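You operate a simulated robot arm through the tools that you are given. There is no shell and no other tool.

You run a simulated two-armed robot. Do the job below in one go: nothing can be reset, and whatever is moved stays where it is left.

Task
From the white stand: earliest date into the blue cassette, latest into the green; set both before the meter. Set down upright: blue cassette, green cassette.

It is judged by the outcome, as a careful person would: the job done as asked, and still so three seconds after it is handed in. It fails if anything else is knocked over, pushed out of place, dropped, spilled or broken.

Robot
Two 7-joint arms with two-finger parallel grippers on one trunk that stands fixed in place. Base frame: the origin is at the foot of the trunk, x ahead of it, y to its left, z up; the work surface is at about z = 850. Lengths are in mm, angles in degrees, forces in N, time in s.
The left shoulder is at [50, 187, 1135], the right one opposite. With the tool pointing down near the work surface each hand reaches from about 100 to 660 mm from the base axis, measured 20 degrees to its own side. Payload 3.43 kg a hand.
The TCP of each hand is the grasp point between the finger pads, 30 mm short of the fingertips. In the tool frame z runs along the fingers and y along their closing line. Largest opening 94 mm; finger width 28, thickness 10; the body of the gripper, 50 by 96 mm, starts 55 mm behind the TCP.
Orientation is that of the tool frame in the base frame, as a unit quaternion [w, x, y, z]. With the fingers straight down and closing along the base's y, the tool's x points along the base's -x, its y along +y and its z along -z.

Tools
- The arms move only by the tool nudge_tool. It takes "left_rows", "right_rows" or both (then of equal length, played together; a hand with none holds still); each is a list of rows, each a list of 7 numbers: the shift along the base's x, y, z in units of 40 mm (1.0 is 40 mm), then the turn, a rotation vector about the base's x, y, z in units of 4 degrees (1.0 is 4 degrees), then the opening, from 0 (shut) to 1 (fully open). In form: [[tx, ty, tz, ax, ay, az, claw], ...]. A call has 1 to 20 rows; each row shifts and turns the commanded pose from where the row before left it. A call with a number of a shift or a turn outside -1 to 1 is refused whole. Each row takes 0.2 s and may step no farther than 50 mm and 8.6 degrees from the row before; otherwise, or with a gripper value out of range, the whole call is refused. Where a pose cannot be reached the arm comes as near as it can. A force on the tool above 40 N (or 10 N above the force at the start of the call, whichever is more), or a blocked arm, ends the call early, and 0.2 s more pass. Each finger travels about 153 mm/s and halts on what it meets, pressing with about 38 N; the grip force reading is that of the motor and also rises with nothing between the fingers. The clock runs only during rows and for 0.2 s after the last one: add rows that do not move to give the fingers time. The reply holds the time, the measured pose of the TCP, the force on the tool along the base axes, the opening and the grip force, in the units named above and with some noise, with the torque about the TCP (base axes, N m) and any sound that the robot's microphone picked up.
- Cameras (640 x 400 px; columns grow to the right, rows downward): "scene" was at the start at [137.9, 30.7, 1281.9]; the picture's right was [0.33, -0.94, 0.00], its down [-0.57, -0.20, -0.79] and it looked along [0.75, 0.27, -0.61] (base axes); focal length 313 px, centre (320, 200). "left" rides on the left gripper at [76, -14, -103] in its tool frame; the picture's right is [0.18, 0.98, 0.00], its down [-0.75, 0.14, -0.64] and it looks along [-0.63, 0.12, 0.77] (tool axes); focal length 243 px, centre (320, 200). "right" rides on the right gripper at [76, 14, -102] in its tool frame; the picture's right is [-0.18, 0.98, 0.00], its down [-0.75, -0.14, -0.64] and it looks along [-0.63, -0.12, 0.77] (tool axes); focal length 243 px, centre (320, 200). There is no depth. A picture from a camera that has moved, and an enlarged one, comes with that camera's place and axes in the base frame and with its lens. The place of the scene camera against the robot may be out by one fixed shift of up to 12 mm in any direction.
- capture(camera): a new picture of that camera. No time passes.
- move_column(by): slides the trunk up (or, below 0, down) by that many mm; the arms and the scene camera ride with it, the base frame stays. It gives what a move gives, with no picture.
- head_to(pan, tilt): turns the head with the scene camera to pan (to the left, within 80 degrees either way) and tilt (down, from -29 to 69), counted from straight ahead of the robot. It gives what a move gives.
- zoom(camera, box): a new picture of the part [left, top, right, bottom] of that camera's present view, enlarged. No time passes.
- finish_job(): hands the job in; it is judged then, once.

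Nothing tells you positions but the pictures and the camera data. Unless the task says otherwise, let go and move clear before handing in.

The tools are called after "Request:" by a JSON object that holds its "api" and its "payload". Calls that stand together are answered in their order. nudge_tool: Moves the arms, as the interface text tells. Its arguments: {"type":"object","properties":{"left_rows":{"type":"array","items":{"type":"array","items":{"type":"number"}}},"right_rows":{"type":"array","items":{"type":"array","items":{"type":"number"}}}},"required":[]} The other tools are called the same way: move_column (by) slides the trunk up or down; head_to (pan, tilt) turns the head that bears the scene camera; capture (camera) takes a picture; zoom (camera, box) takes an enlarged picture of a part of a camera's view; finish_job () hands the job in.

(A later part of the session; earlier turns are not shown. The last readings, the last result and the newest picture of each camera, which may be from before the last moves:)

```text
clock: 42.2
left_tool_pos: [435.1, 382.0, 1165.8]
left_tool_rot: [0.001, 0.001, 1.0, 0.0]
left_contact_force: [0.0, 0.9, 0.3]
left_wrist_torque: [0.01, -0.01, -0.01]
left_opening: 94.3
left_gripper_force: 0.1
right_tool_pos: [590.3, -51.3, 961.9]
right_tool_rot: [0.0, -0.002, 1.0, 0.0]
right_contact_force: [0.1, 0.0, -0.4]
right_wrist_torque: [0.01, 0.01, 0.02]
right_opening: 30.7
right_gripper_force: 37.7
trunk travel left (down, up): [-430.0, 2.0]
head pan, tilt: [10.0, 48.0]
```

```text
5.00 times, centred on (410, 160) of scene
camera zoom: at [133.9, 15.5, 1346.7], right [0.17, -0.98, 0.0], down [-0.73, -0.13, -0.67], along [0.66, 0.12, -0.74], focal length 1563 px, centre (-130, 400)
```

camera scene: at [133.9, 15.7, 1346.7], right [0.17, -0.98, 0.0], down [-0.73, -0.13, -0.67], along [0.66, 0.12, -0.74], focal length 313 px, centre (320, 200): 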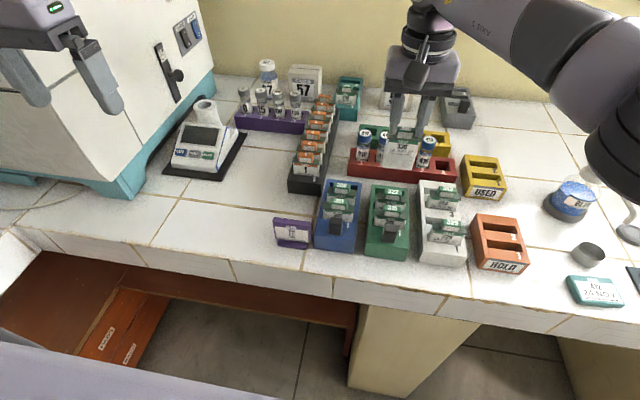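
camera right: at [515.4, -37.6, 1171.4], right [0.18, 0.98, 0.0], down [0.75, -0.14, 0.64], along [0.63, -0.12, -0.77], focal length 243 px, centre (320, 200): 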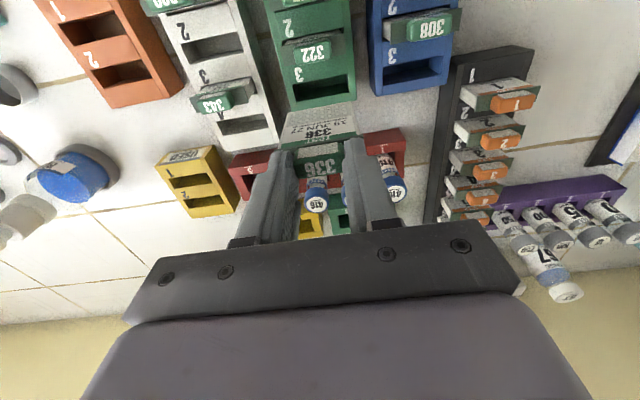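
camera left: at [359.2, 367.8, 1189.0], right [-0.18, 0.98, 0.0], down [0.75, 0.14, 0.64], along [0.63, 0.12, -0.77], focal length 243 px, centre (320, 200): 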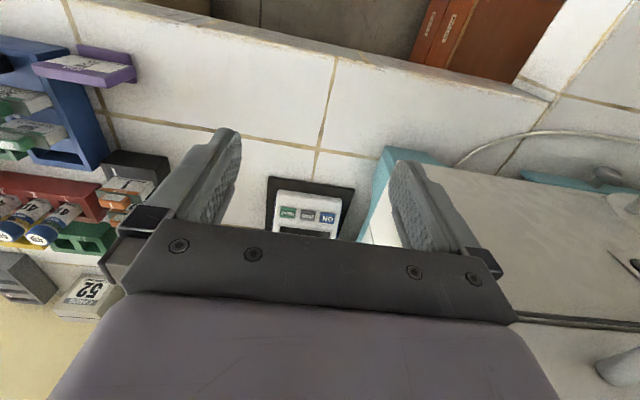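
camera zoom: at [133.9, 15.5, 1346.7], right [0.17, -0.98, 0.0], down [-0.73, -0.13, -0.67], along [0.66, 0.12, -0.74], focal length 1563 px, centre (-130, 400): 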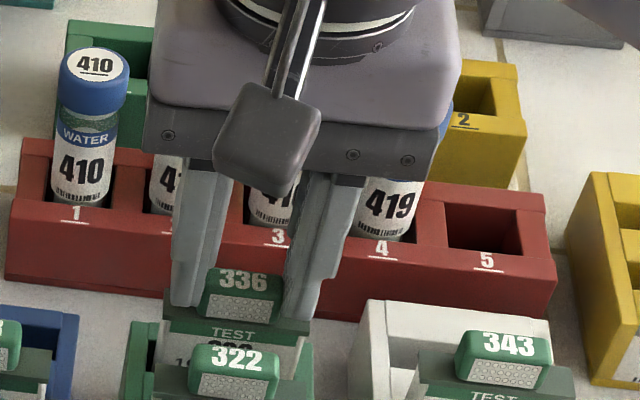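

Request:
{"api": "nudge_tool", "payload": {"right_rows": [[0, 0, -0.05, 0, 0, 0, 0], [0, 0, -0.04, 0, 0, 0, 0], [0, 0, 0, 0, 0, 0, 0]]}}

```text
clock: 43.0
left_tool_pos: [435.1, 382.8, 1165.4]
left_tool_rot: [0.0, 0.0, 1.0, 0.0]
left_contact_force: [0.4, 0.1, 0.1]
left_wrist_torque: [0.04, 0.02, 0.03]
left_opening: 94.0
left_gripper_force: 0.1
right_tool_pos: [591.5, -51.0, 959.6]
right_tool_rot: [0.001, -0.002, 1.0, 0.0]
right_contact_force: [1.4, -0.2, 8.4]
right_wrist_torque: [0.02, -0.07, 0.01]
right_opening: 30.8
right_gripper_force: 38.3
trunk travel left (down, up): [-430.0, 2.0]
head pan, tilt: [10.0, 48.0]
```

Contact force of 8 N at the expected depth shows 336 is seated. Releasing and raising straight up.

Request:
{"api": "nudge_tool", "payload": {"right_rows": [[0, 0, 0, 0, 0, 0, 0.5], [0, 0, 0, 0, 0, 0, 0.5], [0, 0, 0.2, 0, 0, 0, 0.5], [0, 0, 0.5, 0, 0, 0, 0.5], [0, 0, 0.8, 0, 0, 0, 0.5], [0, 0, 0.8, 0, 0, 0, 0.5], [0, 0, 0, 0, 0, 0, 0.5]]}}

Request:
{"api": "zoom", "payload": {"camera": "right", "box": [230, 30, 410, 150]}}

Request:
{"api": "zoom", "payload": {"camera": "scene", "box": [310, 130, 480, 270]}}

```text
clock: 44.6
left_tool_pos: [436.7, 382.5, 1164.6]
left_tool_rot: [0.001, 0.001, 1.0, 0.0]
left_contact_force: [0.1, -0.2, -0.4]
left_wrist_torque: [-0.02, -0.02, -0.01]
left_opening: 93.8
left_gripper_force: 0.1
right_tool_pos: [588.8, -52.5, 1052.1]
right_tool_rot: [0.0, -0.003, 1.0, 0.0]
right_contact_force: [-0.5, -0.3, -0.3]
right_wrist_torque: [0.02, -0.02, -0.01]
right_opening: 47.0
right_gripper_force: 0.1
trunk travel left (down, up): [-430.0, 2.0]
head pan, tilt: [10.0, 48.0]
```

```text
3.33 times, centred on (320, 90) of right
camera zoom: at [512.7, -38.6, 1154.1], right [0.18, 0.98, 0.0], down [0.75, -0.14, 0.64], along [0.63, -0.12, -0.77], focal length 809 px, centre (320, 567)
```

zoom: 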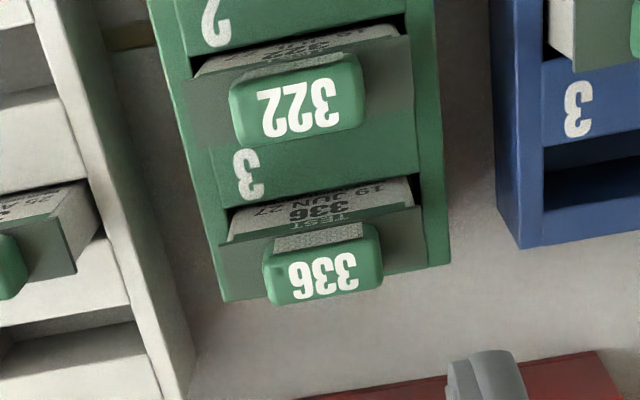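

```text
2.86 times, centred on (395, 200) of scene
camera zoom: at [134.1, 15.4, 1346.7], right [0.17, -0.98, 0.0], down [-0.73, -0.13, -0.67], along [0.66, 0.12, -0.74], focal length 893 px, centre (106, 200)
```

zoom: 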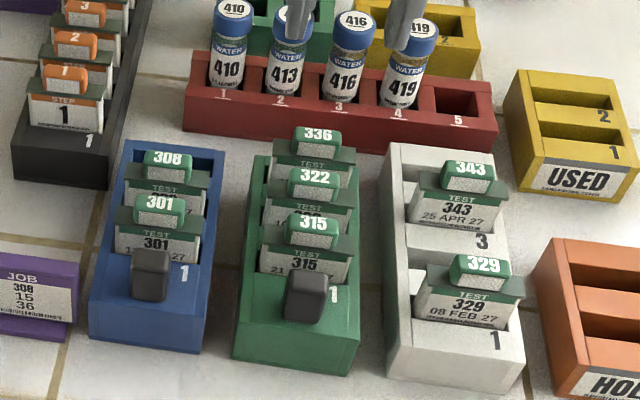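

336 is seated level with 315 and 322 in green. Next 329 goes to blue with the left hand, so I'll withdraw the right hand well to its own side first.

Request:
{"api": "nudge_tool", "payload": {"right_rows": [[-0.2, -0.3, 0.8, 0, 0, 0, 0.5], [-0.45, -0.9, 0.3, 0, 0, 0, 0.5], [-0.45, -1, 0.1, 0, 0, 0, 0.5], [-0.45, -1, 0, 0, 0, 0, 0.5], [-0.45, -1, 0, 0, 0, 0, 0.5], [-0.45, -1, 0, 0, 0, 0, 0.5], [-0.45, -1, 0, 0, 0, 0, 0.5], [-0.45, -1, 0, 0, 0, 0, 0.5], [-0.4, -1, 0, 0, 0, 0, 0.5], [-0.4, -1, 0, 0, 0, 0, 0.5], [0, 0, 0, 0, 0, 0, 0.5]]}}

Request:
{"api": "capture", "payload": {"camera": "scene"}}

```text
clock: 47.0
left_tool_pos: [434.9, 381.5, 1164.0]
left_tool_rot: [0.001, 0.0, 1.0, 0.0]
left_contact_force: [0.7, 0.0, 0.6]
left_wrist_torque: [0.01, 0.05, -0.01]
left_opening: 94.0
left_gripper_force: 0.1
right_tool_pos: [427.5, -420.8, 1097.7]
right_tool_rot: [0.0, -0.002, 1.0, -0.001]
right_contact_force: [-1.2, -0.1, -0.4]
right_wrist_torque: [0.03, 0.01, -0.01]
right_opening: 47.3
right_gripper_force: 0.0
trunk travel left (down, up): [-430.0, 2.0]
head pan, tilt: [10.0, 48.0]
```

```text
taken
camera scene: at [134.1, 15.7, 1346.7], right [0.17, -0.98, 0.0], down [-0.73, -0.13, -0.67], along [0.66, 0.12, -0.74], focal length 313 px, centre (320, 200)
```

scene: 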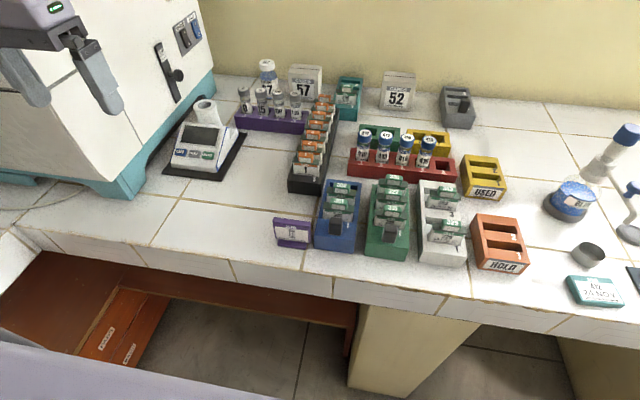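

The right hand is clear. I'll bring the left hand across at a safe height toward the white stand in stages.

Request:
{"api": "nudge_tool", "payload": {"left_rows": [[0.1, -0.9, -0.2, 0, 0, 0, 0.6], [0.1, -0.95, -0.2, 0, 0, 0, 0.6], [0.1, -0.95, -0.2, 0, 0, 0, 0.6], [0.1, -0.95, -0.2, 0, 0, 0, 0.6], [0.1, -0.95, -0.2, 0, 0, 0, 0.6], [0.1, -0.95, -0.2, 0, 0, 0, 0.6], [0.1, -0.95, -0.2, 0, 0, 0, 0.6], [0.1, -0.95, -0.2, 0, 0, 0, 0.6], [0.1, -0.95, -0.1, 0, 0, 0, 0.6], [0.1, -0.95, 0, 0, 0, 0, 0.6], [0, 0, 0, 0, 0, 0, 0.6]]}}

Request:
{"api": "capture", "payload": {"camera": "left"}}

Request:
{"api": "capture", "payload": {"camera": "scene"}}

```text
clock: 49.4
left_tool_pos: [410.0, 136.4, 1106.3]
left_tool_rot: [0.0, 0.0, 1.0, 0.0]
left_contact_force: [0.2, -0.1, 0.1]
left_wrist_torque: [-0.01, 0.02, 0.01]
left_opening: 56.6
left_gripper_force: 0.0
left hand out of reach, approached as far as the arm can: row 6, 7, 8, 9, 10
right_tool_pos: [427.5, -420.6, 1099.5]
right_tool_rot: [0.0, -0.003, 1.0, -0.001]
right_contact_force: [0.3, -0.3, 0.3]
right_wrist_torque: [0.01, -0.03, 0.02]
right_opening: 46.9
right_gripper_force: 0.0
trunk travel left (down, up): [-430.0, 2.0]
head pan, tilt: [10.0, 48.0]
```

```text
taken
camera left: at [333.6, 122.2, 1210.5], right [-0.18, 0.98, 0.0], down [0.75, 0.14, 0.64], along [0.63, 0.12, -0.77], focal length 243 px, centre (320, 200)
```

left: 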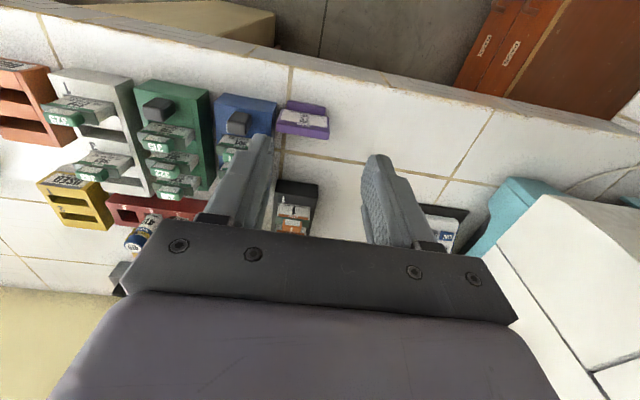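

```text
taken
camera scene: at [133.9, 15.5, 1346.7], right [0.17, -0.98, 0.0], down [-0.73, -0.13, -0.67], along [0.66, 0.12, -0.74], focal length 313 px, centre (320, 200)
```

scene: 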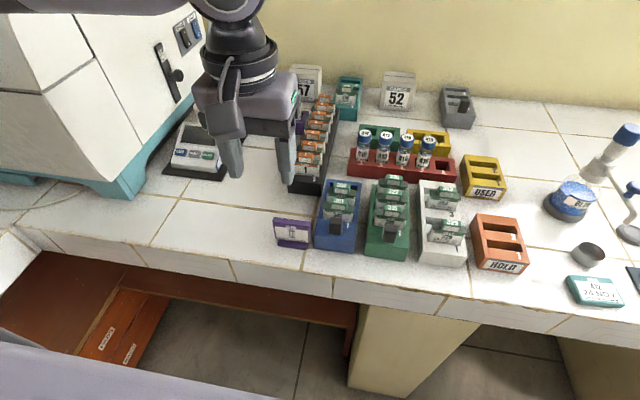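

The left arm stalled at (410, 136), which looks like a joint limit rather than distance. I'll try extending forward first and then across.

Request:
{"api": "nudge_tool", "payload": {"left_rows": [[0.8, 0, -0.2, 0, 0, 0, 0.6], [0.8, 0, -0.2, 0, 0, 0, 0.6], [0.5, -0.6, 0, 0, 0, 0, 0.6], [0.2, -0.8, 0, 0, 0, 0, 0.6], [0, -0.8, 0, 0, 0, 0, 0.6], [0, 0, 0, 0, 0, 0, 0.6]]}}

```text
clock: 50.8
left_tool_pos: [435.3, 150.3, 1100.0]
left_tool_rot: [0.0, 0.0, 1.0, 0.0]
left_contact_force: [-0.1, -0.1, 0.1]
left_wrist_torque: [0.03, 0.01, 0.01]
left_opening: 56.5
left_gripper_force: 0.2
left hand out of reach, approached as far as the arm can: row 1, 2, 3, 4, 5
right_tool_pos: [427.6, -420.7, 1098.1]
right_tool_rot: [0.0, -0.003, 1.0, 0.0]
right_contact_force: [-0.7, 0.3, 0.2]
right_wrist_torque: [0.01, 0.01, 0.0]
right_opening: 47.1
right_gripper_force: 0.0
trunk travel left (down, up): [-430.0, 2.0]
head pan, tilt: [10.0, 48.0]
```

Request:
{"api": "nudge_tool", "payload": {"left_rows": [[0, 0.5, 0, 0, 0, 0, 0.6], [0, 0.5, 0, 0, 0, 0, 0.6], [0, 0, 0, 0, 0, 1, 0.6], [0, 0, 0, 0, 0, 1, 0.6], [0, 0, 0, 0, 0, 1, 0.6], [0, 0, 0, 0, 0, 1, 0.6], [0, 0, 0, 0, 0, 1, 0.6], [0, -0.6, 0, 0, 0, 0, 0.6], [0, -0.6, 0, 0, 0, 0, 0.6], [0, -0.6, 0, 0, 0, 0, 0.6], [0, -0.6, 0, 0, 0, 0, 0.6], [0, 0, 0, 0, 0, 0, 0.6]]}}

```text
clock: 53.4
left_tool_pos: [419.9, 142.4, 1102.4]
left_tool_rot: [0.0, -0.174, 0.985, -0.002]
left_contact_force: [0.5, 0.5, 0.0]
left_wrist_torque: [0.01, -0.01, -0.01]
left_opening: 56.7
left_gripper_force: 0.1
left hand out of reach, approached as far as the arm can: row 9, 10, 11
right_tool_pos: [426.9, -421.2, 1099.1]
right_tool_rot: [0.0, -0.003, 1.0, 0.0]
right_contact_force: [-0.1, 0.0, -0.4]
right_wrist_torque: [0.02, -0.03, 0.0]
right_opening: 46.8
right_gripper_force: 0.0
trunk travel left (down, up): [-430.0, 2.0]
head pan, tilt: [10.0, 48.0]
```

Request:
{"api": "nudge_tool", "payload": {"left_rows": [[0, 0.6, -0.5, 0, 0, -1, 0.6], [0, 0.4, -0.5, 0, 0, -1, 0.6], [0, 0, -0.5, 0, 0, -1, 0.6], [0, 0, -0.5, 0, 0, -1, 0.6], [0, 0, -0.3, 0, 0, -1, 0.6], [0.5, -0.5, 0, 0, 0, 0, 0.6], [0.5, -0.5, 0, 0, 0, 0, 0.6], [0.5, -0.5, 0, 0, 0, 0, 0.6], [0.5, -0.5, 0, 0, 0, 0, 0.6], [0, 0, 0, 0, 0, 0, 0.6]]}}

Request:
{"api": "capture", "payload": {"camera": "scene"}}

```text
clock: 55.6
left_tool_pos: [449.3, 172.7, 1035.3]
left_tool_rot: [0.0, -0.001, 1.0, -0.002]
left_contact_force: [0.0, 0.4, 0.2]
left_wrist_torque: [0.01, 0.03, 0.03]
left_opening: 56.3
left_gripper_force: 0.1
left hand out of reach, approached as far as the arm can: row 6, 7, 8, 9
right_tool_pos: [427.5, -421.3, 1099.1]
right_tool_rot: [0.0, -0.002, 1.0, 0.0]
right_contact_force: [0.6, 0.4, 0.0]
right_wrist_torque: [-0.02, -0.01, -0.01]
right_opening: 47.2
right_gripper_force: 0.1
trunk travel left (down, up): [-430.0, 2.0]
head pan, tilt: [10.0, 48.0]
```

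```text
taken
camera scene: at [133.9, 15.5, 1346.7], right [0.17, -0.98, 0.0], down [-0.73, -0.13, -0.67], along [0.66, 0.12, -0.74], focal length 313 px, centre (320, 200)
```

scene: 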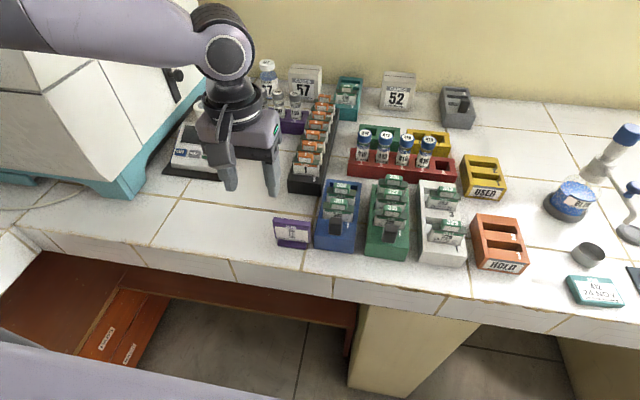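

The left arm stalls near 20° to its own side, which suggests an elbow-posture limit. I'll turn the head to look at both arms' postures.

Request:
{"api": "head_to", "payload": {"pan": 60, "tilt": 10}}

Request:
{"api": "capture", "payload": {"camera": "scene"}}

Request:
{"api": "head_to", "payload": {"pan": -60, "tilt": 10}}

Request:
{"api": "capture", "payload": {"camera": "scene"}}

```text
clock: 56.8
left_tool_pos: [448.4, 172.6, 1035.7]
left_tool_rot: [-0.001, 0.0, 1.0, -0.002]
left_contact_force: [0.2, -0.3, -0.1]
left_wrist_torque: [-0.01, -0.01, 0.0]
left_opening: 56.3
left_gripper_force: 0.1
right_tool_pos: [428.5, -419.8, 1097.5]
right_tool_rot: [0.0, -0.003, 1.0, 0.0]
right_contact_force: [-0.2, 0.6, -0.3]
right_wrist_torque: [-0.03, 0.02, 0.04]
right_opening: 46.9
right_gripper_force: 0.0
trunk travel left (down, up): [-430.0, 2.0]
head pan, tilt: [60.0, 10.0]
```

```text
taken
camera scene: at [102.9, 82.3, 1405.8], right [0.87, -0.5, 0.0], down [-0.09, -0.15, -0.98], along [0.49, 0.85, -0.17], focal length 313 px, centre (320, 200)
```

scene: 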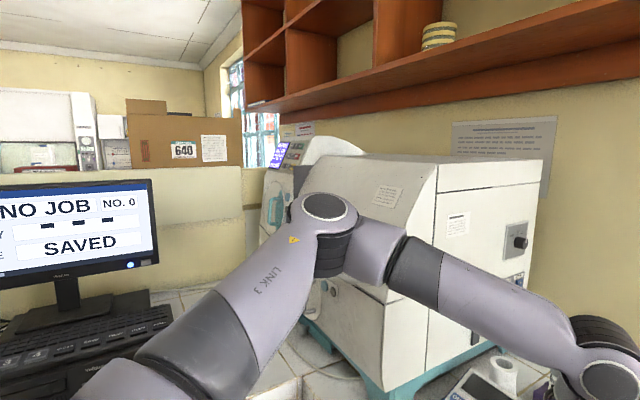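

```text
clock: 58.8
left_tool_pos: [448.5, 173.2, 1034.6]
left_tool_rot: [0.001, 0.0, 1.0, -0.001]
left_contact_force: [-0.2, -0.9, -0.3]
left_wrist_torque: [-0.01, -0.01, 0.03]
left_opening: 56.2
left_gripper_force: 0.1
right_tool_pos: [427.7, -420.5, 1098.7]
right_tool_rot: [0.0, -0.002, 1.0, 0.0]
right_contact_force: [-0.5, 0.9, 0.6]
right_wrist_torque: [0.01, -0.01, 0.02]
right_opening: 47.4
right_gripper_force: 0.0
trunk travel left (down, up): [-430.0, 2.0]
head pan, tilt: [-60.0, 10.0]
```

```text
taken
camera scene: at [102.8, -78.7, 1405.9], right [-0.87, -0.5, 0.0], down [-0.09, 0.15, -0.98], along [0.49, -0.85, -0.17], focal length 313 px, centre (320, 200)
```

scene: 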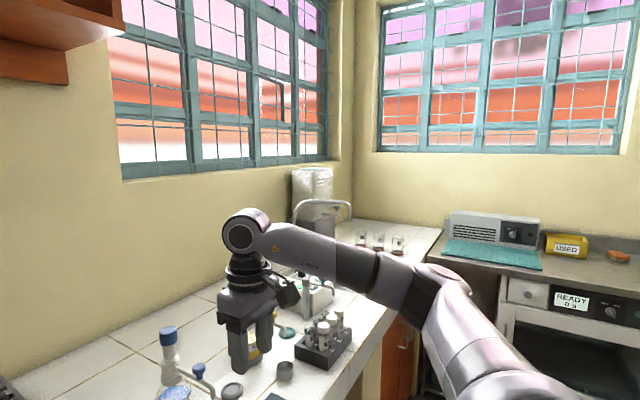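

The left elbow is raised high and out, unlike the right. I'll back the left hand off, raise it, and try crossing at a greater height.

Request:
{"api": "nudge_tool", "payload": {"left_rows": [[-0.3, 0.3, 0.8, 0, 0, 0, 0.6], [-0.3, 0.3, 0.8, 0, 0, 0, 0.6], [0, 0, 0.8, 0, 0, 0, 0.6], [0, 0, 0.8, 0, 0, 0, 0.6], [0, 0, 0.6, 0, 0, 0, 0.6], [0, -0.8, 0, 0, 0, 0, 0.6], [0, -0.8, 0, 0, 0, 0, 0.6], [0, -0.8, 0, 0, 0, 0, 0.6], [0, -0.8, 0, 0, 0, 0, 0.6], [0, -0.8, 0, 0, 0, 0, 0.6], [0, 0, 0, 0, 0, 0, 0.6]]}}

```text
clock: 61.2
left_tool_pos: [406.7, 139.0, 1174.8]
left_tool_rot: [-0.001, 0.001, 1.0, -0.001]
left_contact_force: [-0.1, 0.9, -0.6]
left_wrist_torque: [0.02, -0.01, 0.0]
left_opening: 56.3
left_gripper_force: 0.0
left hand out of reach, approached as far as the arm can: row 7, 8, 9, 10
right_tool_pos: [428.0, -421.2, 1097.3]
right_tool_rot: [0.0, -0.002, 1.0, 0.0]
right_contact_force: [-0.1, 0.9, 0.0]
right_wrist_torque: [-0.01, 0.04, 0.0]
right_opening: 47.1
right_gripper_force: 0.0
trunk travel left (down, up): [-430.0, 2.0]
head pan, tilt: [-60.0, 10.0]
```

Request:
{"api": "nudge_tool", "payload": {"left_rows": [[-0.9, 0.2, 0, 0, 0, 0, 0.6], [-0.9, 0, 0, 0, 0, 0, 0.6], [-0.9, 0, 0, 0, 0, 0, 0.6], [-0.5, -0.5, 0, 0, 0, 0, 0.6], [0, -0.8, 0, 0, 0, 0, 0.6], [0, -0.8, 0, 0, 0, 0, 0.6], [0, -0.8, 0, 0, 0, 0, 0.6], [0, -0.8, 0, 0, 0, 0, 0.6], [0, 0, 0, 0, 0, 0, 0.6]]}}

Request:
{"api": "head_to", "payload": {"pan": 45, "tilt": 10}}

Request:
{"api": "capture", "payload": {"camera": "scene"}}

```text
clock: 63.2
left_tool_pos: [277.6, 108.7, 1171.2]
left_tool_rot: [0.0, 0.0, 1.0, -0.001]
left_contact_force: [0.2, -0.1, -0.4]
left_wrist_torque: [0.02, 0.01, 0.0]
left_opening: 56.2
left_gripper_force: 0.1
left hand out of reach, approached as far as the arm can: row 5, 6, 7, 8
right_tool_pos: [426.8, -420.2, 1098.0]
right_tool_rot: [0.0, -0.002, 1.0, 0.0]
right_contact_force: [-0.4, -0.3, -0.5]
right_wrist_torque: [-0.03, -0.02, -0.02]
right_opening: 47.0
right_gripper_force: 0.2
trunk travel left (down, up): [-430.0, 2.0]
head pan, tilt: [-60.0, 10.0]
```

```text
clock: 65.0
left_tool_pos: [277.5, 109.3, 1171.8]
left_tool_rot: [0.0, 0.001, 1.0, -0.001]
left_contact_force: [-0.3, -0.2, 0.1]
left_wrist_torque: [-0.03, 0.04, -0.01]
left_opening: 56.4
left_gripper_force: 0.1
right_tool_pos: [429.0, -421.4, 1099.8]
right_tool_rot: [0.0, -0.002, 1.0, 0.0]
right_contact_force: [0.6, -1.1, 0.6]
right_wrist_torque: [-0.02, -0.02, 0.03]
right_opening: 47.1
right_gripper_force: 0.1
trunk travel left (down, up): [-430.0, 2.0]
head pan, tilt: [45.0, 10.0]
```

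```text
taken
camera scene: at [122.1, 67.5, 1405.9], right [0.71, -0.71, 0.0], down [-0.12, -0.12, -0.98], along [0.7, 0.7, -0.17], focal length 313 px, centre (320, 200)
```

scene: 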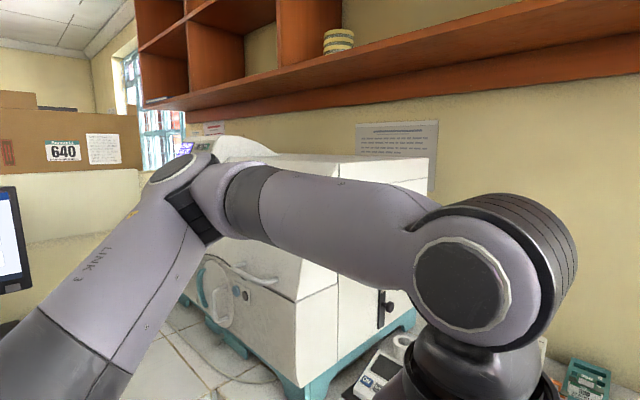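

I'll check whether the right arm meets a similar inner limit now, moving it back toward the middle at a safe height.

Request:
{"api": "nudge_tool", "payload": {"left_rows": [[0, 1, 0, 0, 0, 0, 0.6], [0.3, 1, 0, 0, 0, 0, 0.6], [0.3, 1, 0, 0, 0, 0, 0.6], [0.3, 1, 0, 0, 0, 0, 0.6], [0.3, 1, 0, 0, 0, 0, 0.6], [0.3, 1, 0, 0, 0, 0, 0.6], [0.3, 0, 0, 0, 0, 0, 0.6], [0, 0, 0, 0, 0, 0, 0.6], [0, 0, 0, 0, 0, 0, 0.6], [0, 0, 0, 0, 0, 0, 0.6], [0, 0, 0, 0, 0, 0, 0.6], [0, 0, 0, 0, 0, 0, 0.6]], "right_rows": [[0, 0.9, 0.4, 0, 0, 0, 0.5], [0, 1, 0, 0, 0, 0, 0.5], [0, 1, 0, 0, 0, 0, 0.5], [0, 1, 0, 0, 0, 0, 0.5], [0, 1, 0, 0, 0, 0, 0.5], [0, 1, 0, 0, 0, 0, 0.5], [0, 1, 0, 0, 0, 0, 0.5], [0, 1, 0, 0, 0, 0, 0.5], [0, 1, 0, 0, 0, 0, 0.5], [0, 1, 0, 0, 0, 0, 0.5], [0, 1, 0, 0, 0, 0, 0.5], [0, 0, 0, 0, 0, 0, 0.5]]}}

```text
clock: 67.6
left_tool_pos: [351.8, 349.7, 1172.4]
left_tool_rot: [0.0, 0.0, 1.0, 0.0]
left_contact_force: [0.4, -0.7, -0.1]
left_wrist_torque: [-0.03, 0.05, 0.0]
left_opening: 56.3
left_gripper_force: 0.1
right_tool_pos: [423.8, 15.5, 1113.8]
right_tool_rot: [0.0, -0.002, 1.0, 0.001]
right_contact_force: [0.0, -0.2, 0.8]
right_wrist_torque: [0.02, 0.02, 0.02]
right_opening: 47.2
right_gripper_force: 0.0
trunk travel left (down, up): [-430.0, 2.0]
head pan, tilt: [45.0, 10.0]
```

Request:
{"api": "head_to", "payload": {"pan": -45, "tilt": 10}}

Request:
{"api": "capture", "payload": {"camera": "scene"}}

Request:
{"api": "head_to", "payload": {"pan": 50, "tilt": 15}}

Request:
{"api": "capture", "payload": {"camera": "scene"}}

```text
clock: 69.2
left_tool_pos: [352.0, 350.9, 1171.1]
left_tool_rot: [0.0, 0.0, 1.0, 0.0]
left_contact_force: [0.1, -0.4, -0.4]
left_wrist_torque: [-0.02, -0.01, 0.01]
left_opening: 56.1
left_gripper_force: 0.0
right_tool_pos: [424.7, 15.7, 1113.4]
right_tool_rot: [0.001, -0.002, 1.0, 0.0]
right_contact_force: [0.8, 0.7, 0.2]
right_wrist_torque: [0.01, 0.01, 0.01]
right_opening: 46.9
right_gripper_force: 0.2
trunk travel left (down, up): [-430.0, 2.0]
head pan, tilt: [-45.0, 10.0]
```

```text
taken
camera scene: at [122.1, -63.9, 1405.9], right [-0.71, -0.71, 0.0], down [-0.12, 0.12, -0.98], along [0.7, -0.7, -0.17], focal length 313 px, centre (320, 200)
```

scene: 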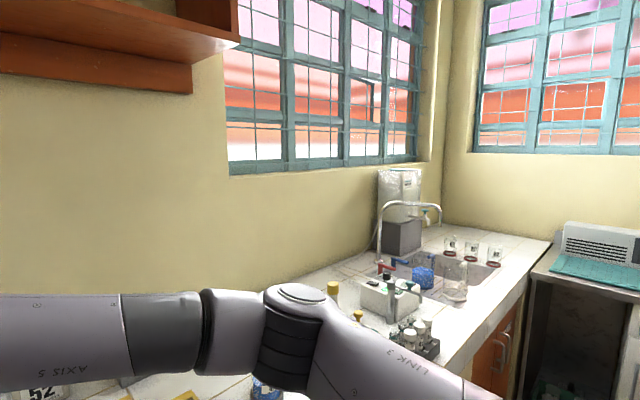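

```text
clock: 70.9
left_tool_pos: [351.9, 349.9, 1172.5]
left_tool_rot: [0.0, 0.0, 1.0, 0.001]
left_contact_force: [0.8, -0.8, -1.0]
left_wrist_torque: [0.0, 0.03, -0.05]
left_opening: 56.1
left_gripper_force: 0.0
right_tool_pos: [424.1, 16.4, 1114.5]
right_tool_rot: [0.0, -0.002, 1.0, 0.0]
right_contact_force: [-0.6, 0.4, -0.2]
right_wrist_torque: [0.0, 0.01, 0.01]
right_opening: 46.9
right_gripper_force: 0.0
trunk travel left (down, up): [-430.0, 2.0]
head pan, tilt: [50.0, 15.0]
```

```text
taken
camera scene: at [116.4, 73.3, 1397.7], right [0.77, -0.64, 0.0], down [-0.17, -0.2, -0.97], along [0.62, 0.74, -0.26], focal length 313 px, centre (320, 200)
```

scene: 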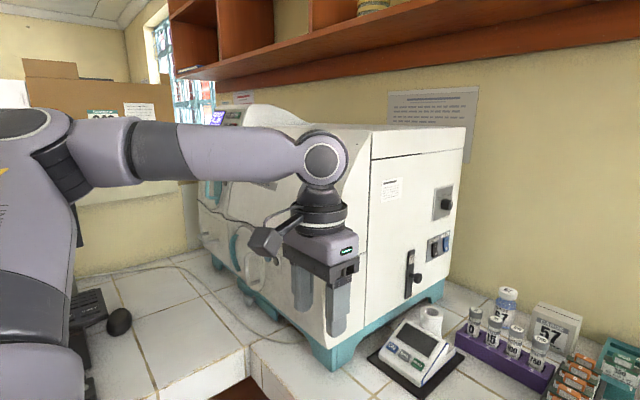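

The left elbow is swung high and out compared with the right. I'll try extending the left arm nearly straight ahead and then sweeping inward so the elbow can drop.

Request:
{"api": "nudge_tool", "payload": {"right_rows": [[0, -1, 0, 0, 0, 0, 0.5], [0, -1, 0, 0, 0, 0, 0.5], [0, -1, 0, 0, 0, 0, 0.5], [0, -1, 0, 0, 0, 0, 0.5], [0, -1, 0, 0, 0, 0, 0.5], [0, -1, 0, 0, 0, 0, 0.5], [0, -1, 0, 0, 0, 0, 0.5], [0, -1, 0, 0, 0, 0, 0.5], [0, -1, 0, 0, 0, 0, 0.5], [0, -1, 0, 0, 0, 0, 0.5], [0, -0.5, 0, 0, 0, 0, 0.5], [0, 0, 0, 0, 0, 0, 0.5]], "left_rows": [[0.9, -0.3, -0.3, 0, 0, 0, 0.6], [0.9, -0.3, -0.3, 0, 0, 0, 0.6], [0.9, -0.3, -0.3, 0, 0, 0, 0.6], [0.9, -0.3, -0.3, 0, 0, 0, 0.6], [0.9, -0.3, -0.3, 0, 0, 0, 0.6], [0.9, -0.3, -0.2, 0, 0, 0, 0.6], [0, 0, 0, 0, 0, 0, 0.6], [0, 0, 0, 0, 0, 0, 0.6], [0, 0, 0, 0, 0, 0, 0.6], [0, 0, 0, 0, 0, 0, 0.6], [0, 0, 0, 0, 0, 0, 0.6], [0, 0, 0, 0, 0, 0, 0.6]]}}

```text
clock: 73.5
left_tool_pos: [553.0, 280.7, 1105.4]
left_tool_rot: [0.001, 0.0, 1.0, -0.002]
left_contact_force: [-0.4, -0.5, -0.2]
left_wrist_torque: [0.02, -0.01, -0.02]
left_opening: 56.7
left_gripper_force: 0.1
left hand out of reach, approached as far as the arm can: row 6
right_tool_pos: [424.2, -404.0, 1114.6]
right_tool_rot: [0.001, -0.002, 1.0, -0.001]
right_contact_force: [0.0, -0.1, 1.1]
right_wrist_torque: [0.0, -0.01, 0.02]
right_opening: 46.7
right_gripper_force: 0.2
trunk travel left (down, up): [-430.0, 2.0]
head pan, tilt: [50.0, 15.0]
```

Request:
{"api": "capture", "payload": {"camera": "scene"}}

Request:
{"api": "head_to", "payload": {"pan": 75, "tilt": 5}}

Request:
{"api": "capture", "payload": {"camera": "scene"}}

```text
taken
camera scene: at [116.3, 73.4, 1397.7], right [0.77, -0.64, 0.0], down [-0.17, -0.2, -0.97], along [0.62, 0.74, -0.26], focal length 313 px, centre (320, 200)
```

scene: 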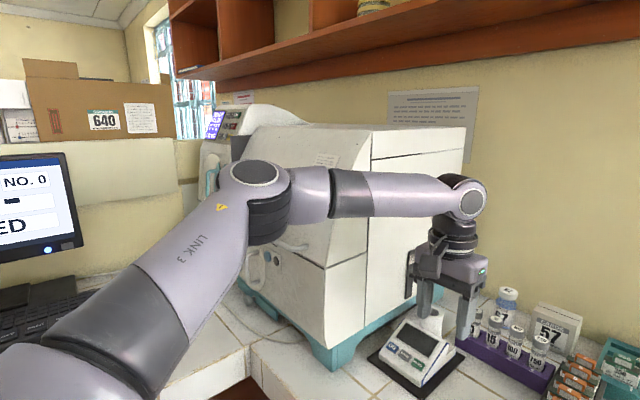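

```text
clock: 74.4
left_tool_pos: [554.4, 282.5, 1107.0]
left_tool_rot: [0.001, 0.0, 1.0, 0.0]
left_contact_force: [0.1, 0.9, 0.6]
left_wrist_torque: [-0.01, 0.0, 0.0]
left_opening: 56.4
left_gripper_force: 0.0
right_tool_pos: [425.5, -402.6, 1113.7]
right_tool_rot: [0.0, -0.002, 1.0, 0.0]
right_contact_force: [0.1, -0.2, 0.9]
right_wrist_torque: [0.02, -0.01, -0.02]
right_opening: 47.1
right_gripper_force: 0.2
trunk travel left (down, up): [-430.0, 2.0]
head pan, tilt: [75.0, 5.0]
```

```text
taken
camera scene: at [80.1, 90.5, 1413.9], right [0.97, -0.26, 0.0], down [-0.02, -0.08, -1.0], along [0.26, 0.96, -0.09], focal length 313 px, centre (320, 200)
```

scene: 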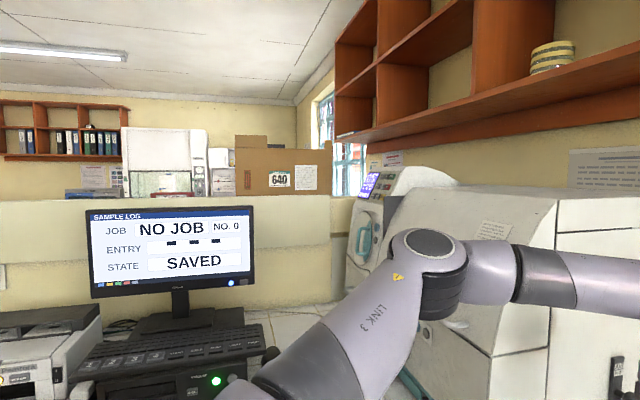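

Posture confirmed: the left elbow is raised and out to the side. I'll bring the hand back in front of the bench, lower it, and then try moving inward so the elbow drops.

Request:
{"api": "nudge_tool", "payload": {"left_rows": [[-0.9, 0, 0, 0, 0, 0, 0.6], [-0.9, 0, 0, 0, 0, 0, 0.6], [-0.9, 0, 0, 0, 0, 0, 0.6], [-0.9, 0, 0, 0, 0, 0, 0.6], [-0.9, 0, 0, 0, 0, 0, 0.6], [-0.9, 0, 0, 0, 0, 0, 0.6], [0, 0, -0.9, 0, 0, 0, 0.6], [0, 0, -0.9, 0, 0, 0, 0.6], [0, 0, -0.9, 0, 0, 0, 0.6], [0, 0, -0.9, 0, 0, 0, 0.6], [0, -0.8, 0, 0, 0, 0, 0.6], [0, -0.8, 0, 0, 0, 0, 0.6], [0, -0.8, 0, 0, 0, 0, 0.6], [0, -0.8, 0, 0, 0, 0, 0.6], [0, -0.8, 0, 0, 0, 0, 0.6], [0, -0.8, 0, 0, 0, 0, 0.6], [0, -0.8, 0, 0, 0, 0, 0.6], [0, 0, 0, 0, 0, 0, 0.6]]}}

```text
clock: 78.2
left_tool_pos: [326.3, 145.9, 988.5]
left_tool_rot: [0.0, 0.0, 1.0, -0.001]
left_contact_force: [-0.8, -0.5, -0.3]
left_wrist_torque: [0.01, 0.01, 0.03]
left_opening: 56.4
left_gripper_force: 0.1
left hand out of reach, approached as far as the arm can: row 14, 15, 16, 17
right_tool_pos: [425.0, -402.5, 1113.9]
right_tool_rot: [0.0, -0.002, 1.0, 0.0]
right_contact_force: [0.3, -0.2, -0.2]
right_wrist_torque: [0.02, -0.01, 0.0]
right_opening: 47.1
right_gripper_force: 0.0
trunk travel left (down, up): [-430.0, 2.0]
head pan, tilt: [75.0, 5.0]
```

Request:
{"api": "nudge_tool", "payload": {"left_rows": [[0, 0.4, 0.5, -1, 0, 0, 0.6], [0, 0.2, 0.5, -1, 0, 0, 0.6], [0, 0, 0.3, -1, 0, 0, 0.6], [0, 0, 0, -1, 0, 0, 0.6], [0, 0, 0, -1, 0, 0, 0.6], [0, -0.6, 0, 0, 0, 0, 0.6], [0, -0.6, 0, 0, 0, 0, 0.6], [0, -0.6, 0, 0, 0, 0, 0.6], [0, -0.6, 0, 0, 0, 0, 0.6], [0, -0.6, 0, 0, 0, 0, 0.6], [0, 0, 0, 0, 0, 0, 0.6]]}}

```text
clock: 80.6
left_tool_pos: [329.1, 59.8, 1046.3]
left_tool_rot: [0.0, 0.0, 0.985, -0.174]
left_contact_force: [0.0, -0.9, 0.0]
left_wrist_torque: [-0.01, 0.01, 0.05]
left_opening: 56.4
left_gripper_force: 0.1
left hand out of reach, approached as far as the arm can: row 10
right_tool_pos: [425.0, -402.2, 1113.3]
right_tool_rot: [0.0, -0.002, 1.0, 0.0]
right_contact_force: [0.3, -0.2, -0.4]
right_wrist_torque: [-0.01, -0.02, 0.0]
right_opening: 46.6
right_gripper_force: 0.2
trunk travel left (down, up): [-430.0, 2.0]
head pan, tilt: [75.0, 5.0]
```

Tilting the left hand 20° lets it go about 70 mm further in, so the limit is on the wrist position. I'll see whether untilting from here makes the elbow settle into a better posture.

Request:
{"api": "nudge_tool", "payload": {"left_rows": [[0, 0, 0, 0.5, 0, 0, 0.6], [0, 0, 0, 0.5, 0, 0, 0.6], [0, 0, 0, 0.5, 0, 0, 0.6], [0, 0, 0, 0.5, 0, 0, 0.6], [0, 0, 0, 0.5, 0, 0, 0.6], [0, 0, 0, 0.5, 0, 0, 0.6], [0, 0, 0, 0.5, 0, 0, 0.6], [0, 0, 0, 0.5, 0, 0, 0.6], [0, 0, 0, 0.5, 0, 0, 0.6], [0, 0, 0, 0.5, 0, 0, 0.6], [0, 0, 0, 0, 0, 0, 0.6]]}}

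Request:
{"api": "head_to", "payload": {"pan": 45, "tilt": 15}}

Request:
{"api": "capture", "payload": {"camera": "scene"}}

```text
clock: 83.0
left_tool_pos: [320.5, 118.7, 1060.8]
left_tool_rot: [0.0, 0.0, 1.0, -0.002]
left_contact_force: [0.8, -0.7, -0.1]
left_wrist_torque: [0.03, 0.0, 0.01]
left_opening: 56.4
left_gripper_force: 0.1
left hand out of reach, approached as far as the arm can: row 1, 2, 3, 4, 5, 6, 7, 8, 9, 10
right_tool_pos: [425.1, -402.1, 1114.9]
right_tool_rot: [0.0, -0.002, 1.0, 0.0]
right_contact_force: [-1.0, 0.3, 0.1]
right_wrist_torque: [0.0, 0.0, -0.03]
right_opening: 46.7
right_gripper_force: 0.0
trunk travel left (down, up): [-430.0, 2.0]
head pan, tilt: [75.0, 5.0]
```

```text
clock: 84.0
left_tool_pos: [320.9, 117.5, 1061.3]
left_tool_rot: [0.0, -0.001, 1.0, -0.002]
left_contact_force: [0.3, -0.3, 0.9]
left_wrist_torque: [-0.01, 0.03, 0.01]
left_opening: 56.4
left_gripper_force: 0.0
right_tool_pos: [425.0, -401.9, 1114.4]
right_tool_rot: [0.0, -0.002, 1.0, 0.0]
right_contact_force: [-0.4, 0.5, -0.1]
right_wrist_torque: [0.0, -0.01, -0.01]
right_opening: 47.0
right_gripper_force: 0.1
trunk travel left (down, up): [-430.0, 2.0]
head pan, tilt: [45.0, 15.0]
```

```text
taken
camera scene: at [122.3, 67.9, 1397.7], right [0.71, -0.71, 0.0], down [-0.18, -0.18, -0.97], along [0.68, 0.68, -0.26], focal length 313 px, centre (320, 200)
```

scene: 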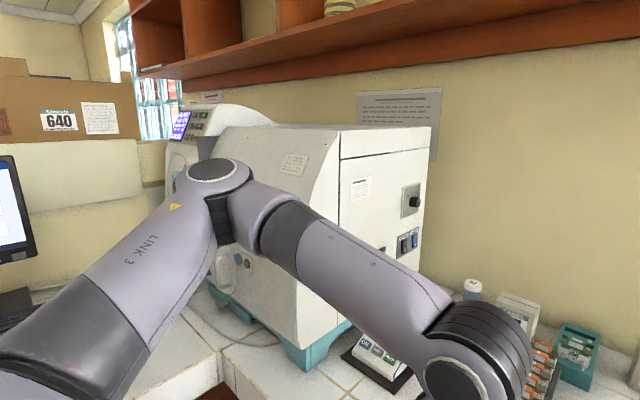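

The left limit seems tied to how the elbow is swung. I'll try a wide loop in free air (raise on the inner side, swing outward high, lower, swing back in low) so the elbow rotates down.

Request:
{"api": "nudge_tool", "payload": {"left_rows": [[0, 0.4, 0.9, 0, 0, 0, 0.6], [0, 0.2, 0.95, 0, 0, 0, 0.6], [0, 0, 0.95, 0, 0, 0, 0.6], [0, 0, 0.95, 0, 0, 0, 0.6], [0, 0, 0.95, 0, 0, 0, 0.6], [0, 0, 0.95, 0, 0, 0, 0.6], [-0.2, 0.95, 0, 0, 0, 0, 0.6], [-0.3, 0.95, 0, 0, 0, 0, 0.6], [-0.4, 0.95, 0, 0, 0, 0, 0.6], [-0.6, 0.9, 0, 0, 0, 0, 0.6], [-0.6, 0.9, 0, 0, 0, 0, 0.6], [-0.7, 0.9, 0, 0, 0, 0, 0.6], [-0.7, 0.9, 0, 0, 0, 0, 0.6], [-0.6, 0.8, 0, 0, 0, 0, 0.6], [0, 0, 0, 0, 0, 0, 0.6]]}}

```text
clock: 87.2
left_tool_pos: [154.2, 434.3, 1285.8]
left_tool_rot: [-0.001, 0.001, 1.0, 0.0]
left_contact_force: [1.1, -0.8, -0.3]
left_wrist_torque: [0.03, -0.01, 0.04]
left_opening: 56.8
left_gripper_force: 0.1
right_tool_pos: [425.7, -402.6, 1113.4]
right_tool_rot: [0.0, -0.003, 1.0, -0.001]
right_contact_force: [0.3, -0.5, 0.5]
right_wrist_torque: [-0.01, 0.0, -0.01]
right_opening: 46.8
right_gripper_force: 0.1
trunk travel left (down, up): [-430.0, 2.0]
head pan, tilt: [45.0, 15.0]
```

Request:
{"api": "nudge_tool", "payload": {"left_rows": [[0, 0, -0.95, 0, 0, 0, 0.6], [0, 0, -0.95, 0, 0, 0, 0.6], [0, 0, -0.95, 0, 0, 0, 0.6], [0, 0, -0.95, 0, 0, 0, 0.6], [0, 0, -0.95, 0, 0, 0, 0.6], [0, 0, -0.95, 0, 0, 0, 0.6], [0, 0, -0.95, 0, 0, 0, 0.6], [0, 0, -0.95, 0, 0, 0, 0.6], [0, 0, -0.95, 0, 0, 0, 0.6], [0.6, -0.9, 0, 0, 0, 0, 0.6], [0.7, -0.9, 0, 0, 0, 0, 0.6], [0.7, -0.9, 0, 0, 0, 0, 0.6], [0.6, -0.9, 0, 0, 0, 0, 0.6], [0.6, -0.9, 0, 0, 0, 0, 0.6], [0.4, -0.9, 0, 0, 0, 0, 0.6], [0.3, -0.9, 0, 0, 0, 0, 0.6], [0, -0.9, 0, 0, 0, 0, 0.6], [0, -0.9, 0, 0, 0, 0, 0.6], [0, 0, 0, 0, 0, 0, 0.6]]}}

Request:
{"api": "capture", "payload": {"camera": "scene"}}

```text
clock: 91.2
left_tool_pos: [319.4, 116.7, 941.8]
left_tool_rot: [0.001, -0.001, 1.0, 0.0]
left_contact_force: [0.4, 0.2, 0.0]
left_wrist_torque: [-0.01, 0.0, -0.03]
left_opening: 56.3
left_gripper_force: 0.1
left hand out of reach, approached as far as the arm can: row 6, 7, 11
right_tool_pos: [425.6, -403.3, 1114.1]
right_tool_rot: [0.0, -0.003, 1.0, 0.0]
right_contact_force: [-0.5, 0.3, 0.7]
right_wrist_torque: [0.03, -0.03, -0.01]
right_opening: 47.2
right_gripper_force: 0.1
trunk travel left (down, up): [-430.0, 2.0]
head pan, tilt: [45.0, 15.0]
```

```text
taken
camera scene: at [122.3, 68.0, 1397.7], right [0.71, -0.71, 0.0], down [-0.18, -0.18, -0.97], along [0.68, 0.68, -0.26], focal length 313 px, centre (320, 200)
```

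scene: 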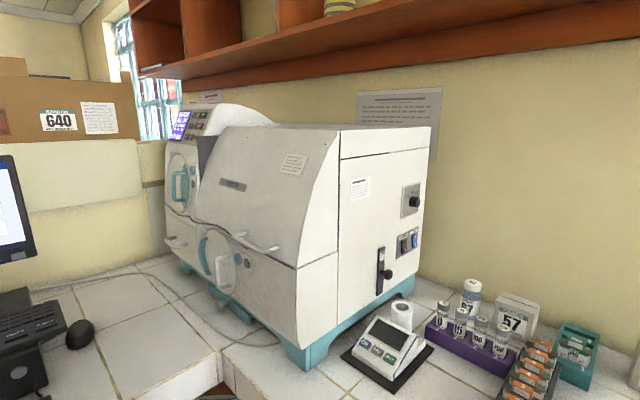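

The loop worked: the elbow has dropped and the left hand moves freely at (319, 117, 942). Now I'll raise and try crossing inward.

Request:
{"api": "nudge_tool", "payload": {"left_rows": [[0, -0.3, 0.9, 0, 0, 0, 0.6], [0, -0.3, 0.9, 0, 0, 0, 0.6], [0, -0.3, 0.9, 0, 0, 0, 0.6], [0.4, -0.6, 0.3, 0, 0, 0, 0.6], [0.6, -0.8, 0, 0, 0, 0, 0.6], [0.6, -0.8, 0, 0, 0, 0, 0.6], [0.6, -0.8, 0, 0, 0, 0, 0.6], [0, 0, 0, 0, 0, 0, 0.6]]}}

```text
clock: 93.0
left_tool_pos: [410.2, -37.4, 1063.4]
left_tool_rot: [0.0, -0.001, 1.0, -0.001]
left_contact_force: [-0.6, 0.2, 0.6]
left_wrist_torque: [0.0, -0.01, 0.02]
left_opening: 56.2
left_gripper_force: 0.0
right_tool_pos: [426.2, -402.7, 1113.8]
right_tool_rot: [0.0, -0.003, 1.0, -0.001]
right_contact_force: [-0.3, 0.2, -0.2]
right_wrist_torque: [0.02, 0.0, -0.03]
right_opening: 47.2
right_gripper_force: 0.0
trunk travel left (down, up): [-430.0, 2.0]
head pan, tilt: [45.0, 15.0]
```

The left arm now crosses freely. I'll restore the head view and bring the left hand above 329.

Request:
{"api": "head_to", "payload": {"pan": 5, "tilt": 48}}

Request:
{"api": "nudge_tool", "payload": {"left_rows": [[0.7, -0.9, 0, 0, 0, 0, 0.6], [0.7, -0.9, 0, 0, 0, 0, 0.6], [0.6, -0.9, 0, 0, 0, 0, 0.6], [0, 0, 0, 0, 0, 0, 0.6], [0, 0, 0, 0, 0, 0, 0.6]]}}

Request:
{"api": "capture", "payload": {"camera": "scene"}}

Request:
{"api": "capture", "payload": {"camera": "left"}}

```text
clock: 94.0
left_tool_pos: [411.0, -36.5, 1062.4]
left_tool_rot: [0.0, 0.0, 1.0, 0.0]
left_contact_force: [-0.8, -0.1, -0.1]
left_wrist_torque: [0.0, 0.04, 0.02]
left_opening: 56.6
left_gripper_force: 0.0
right_tool_pos: [425.7, -402.6, 1114.4]
right_tool_rot: [-0.001, -0.003, 1.0, 0.001]
right_contact_force: [0.5, 0.6, 0.6]
right_wrist_torque: [0.0, 0.01, -0.03]
right_opening: 46.8
right_gripper_force: 0.1
trunk travel left (down, up): [-430.0, 2.0]
head pan, tilt: [5.0, 48.0]
```

```text
clock: 95.5
left_tool_pos: [490.0, -91.5, 1056.5]
left_tool_rot: [-0.003, -0.025, 1.0, 0.006]
left_contact_force: [-0.8, -0.5, -1.2]
left_wrist_torque: [-0.02, -0.03, -0.06]
left_opening: 56.4
left_gripper_force: 0.0
left hand out of reach, approached as far as the arm can: row 3
right_tool_pos: [424.2, -401.9, 1114.6]
right_tool_rot: [-0.001, -0.003, 1.0, -0.001]
right_contact_force: [-0.8, -0.1, 0.0]
right_wrist_torque: [0.0, 0.01, 0.0]
right_opening: 47.0
right_gripper_force: 0.0
trunk travel left (down, up): [-430.0, 2.0]
head pan, tilt: [5.0, 48.0]
stopped in row 5 (left hand): the arm was blocked; the commanded pose is now the measured one
```

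```text
taken
camera scene: at [135.0, 8.8, 1346.7], right [0.09, -1.0, 0.0], down [-0.74, -0.06, -0.67], along [0.67, 0.06, -0.74], focal length 313 px, centre (320, 200)
```

scene: 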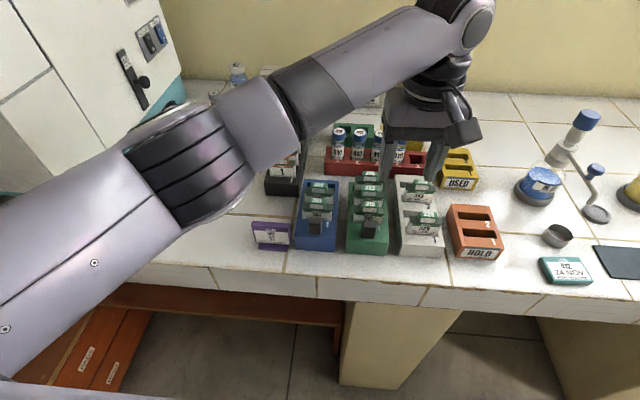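

```text
taken
camera left: at [415.4, -111.2, 1161.0], right [-0.23, 0.97, 0.01], down [0.75, 0.17, 0.64], along [0.62, 0.16, -0.77], focal length 243 px, centre (320, 200)
```

left: 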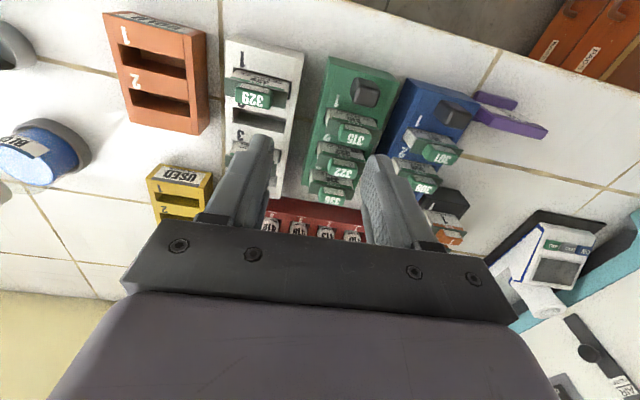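

The left now reaches about (490, -91) but not quite 329. I'll level it and test its reach over the green cassette centre, at a height clear of the tabs.

Request:
{"api": "nudge_tool", "payload": {"left_rows": [[-0.3, 0.5, 0, -0.09, -0.05, -0.36, 0.6], [0, 0.5, -0.4, -0.08, -0.04, -0.36, 0.6], [0.3, 0, -0.5, 0, 0, 0, 0.6], [0.4, 0, -0.4, 0, 0, 0, 0.6], [0.4, 0, -0.3, 0, 0, 0, 0.6], [0.3, 0, 0, 0, 0, 0, 0.6], [0, 0, 0, 0, 0, 0, 0.6]]}}

```text
clock: 97.0
left_tool_pos: [535.8, -51.3, 993.0]
left_tool_rot: [-0.001, -0.001, 1.0, 0.0]
left_contact_force: [0.1, 0.2, -0.3]
left_wrist_torque: [0.02, 0.01, -0.01]
left_opening: 56.5
left_gripper_force: 0.0
right_tool_pos: [425.4, -403.9, 1113.7]
right_tool_rot: [-0.001, -0.003, 1.0, 0.0]
right_contact_force: [0.5, -0.5, 0.9]
right_wrist_torque: [0.0, -0.02, -0.03]
right_opening: 46.9
right_gripper_force: 0.0
trunk travel left (down, up): [-430.0, 2.0]
head pan, tilt: [5.0, 48.0]
```

The left hand reaches over green's centre. I'll back off slightly, lower the trunk 60 mm for better low reach, and then look straight down to measure green with the left camera.

Request:
{"api": "nudge_tool", "payload": {"left_rows": [[-0.5, 0, 0.5, 0, 0, 0, 0.8], [-0.5, 0, 0.6, 0, 0, 0, 0.9], [-0.5, 0, 0.6, 0, 0, 0, 0.9], [0, 0, 0, 0, 0, 0, 0.9]]}}

Request:
{"api": "move_column", "payload": {"by": -60}}

Request:
{"api": "capture", "payload": {"camera": "left"}}

Request:
{"api": "capture", "payload": {"camera": "scene"}}

```text
clock: 98.0
left_tool_pos: [473.5, -53.5, 1063.3]
left_tool_rot: [0.0, 0.002, 1.0, -0.001]
left_contact_force: [-0.6, -0.6, -0.5]
left_wrist_torque: [0.02, 0.02, -0.01]
left_opening: 84.6
left_gripper_force: 0.1
right_tool_pos: [424.6, -402.8, 1114.9]
right_tool_rot: [0.0, -0.003, 1.0, 0.0]
right_contact_force: [0.6, -0.3, 0.0]
right_wrist_torque: [-0.01, -0.01, 0.0]
right_opening: 47.1
right_gripper_force: 0.0
trunk travel left (down, up): [-430.0, 2.0]
head pan, tilt: [5.0, 48.0]
```

```text
clock: 99.0
left_tool_pos: [472.3, -53.6, 1003.1]
left_tool_rot: [0.0, 0.002, 1.0, 0.0]
left_contact_force: [0.0, 0.5, 0.6]
left_wrist_torque: [0.0, 0.02, 0.04]
left_opening: 84.8
left_gripper_force: 0.1
right_tool_pos: [425.9, -402.9, 1054.6]
right_tool_rot: [0.001, -0.003, 1.0, 0.0]
right_contact_force: [0.1, 0.1, -0.3]
right_wrist_torque: [0.02, -0.04, -0.03]
right_opening: 46.9
right_gripper_force: 0.1
trunk travel left (down, up): [-370.0, 62.0]
head pan, tilt: [5.0, 48.0]
```

```text
taken
camera left: at [396.3, -67.3, 1106.6], right [-0.18, 0.98, 0.0], down [0.75, 0.14, 0.64], along [0.63, 0.11, -0.77], focal length 243 px, centre (320, 200)
```

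left: 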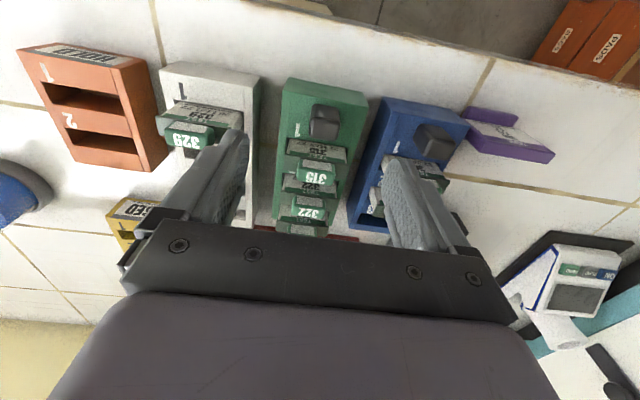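

```text
taken
camera scene: at [134.6, 8.8, 1286.7], right [0.09, -1.0, 0.0], down [-0.74, -0.06, -0.67], along [0.67, 0.06, -0.74], focal length 313 px, centre (320, 200)
```

scene: 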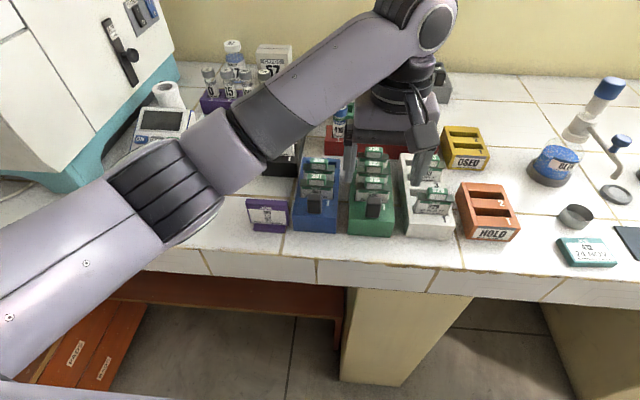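

Request:
{"api": "zoom", "payload": {"camera": "left", "box": [265, 65, 385, 145]}}

Request:
{"api": "zoom", "payload": {"camera": "left", "box": [240, 140, 400, 245]}}

```text
5.00 times, centred on (325, 105) of left
camera zoom: at [396.3, -67.3, 1106.6], right [-0.18, 0.98, 0.0], down [0.75, 0.14, 0.64], along [0.63, 0.11, -0.77], focal length 1213 px, centre (295, 675)
```

zoom: 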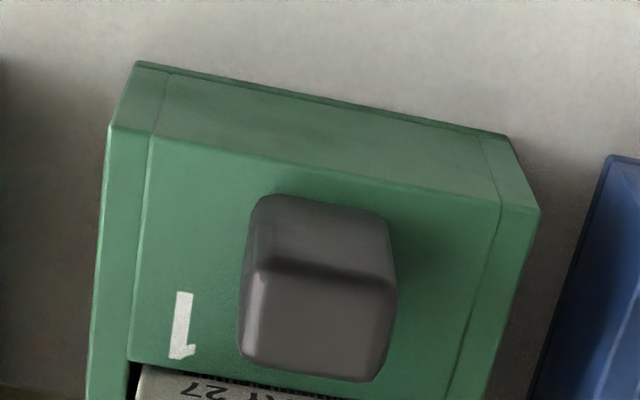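

```text
3.81 times, centred on (320, 192) of left
camera zoom: at [396.3, -67.3, 1106.6], right [-0.18, 0.98, 0.0], down [0.75, 0.14, 0.64], along [0.63, 0.11, -0.77], focal length 924 px, centre (320, 229)
```

zoom: 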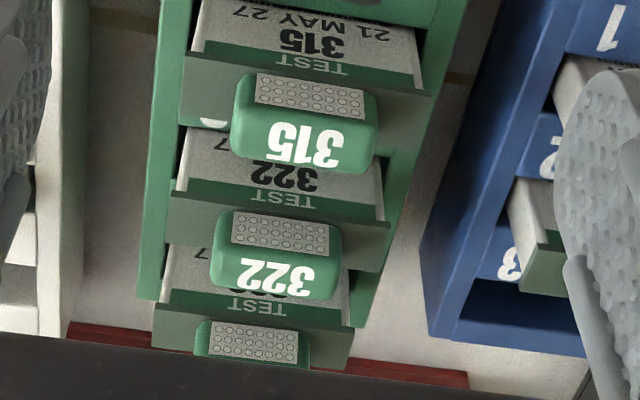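

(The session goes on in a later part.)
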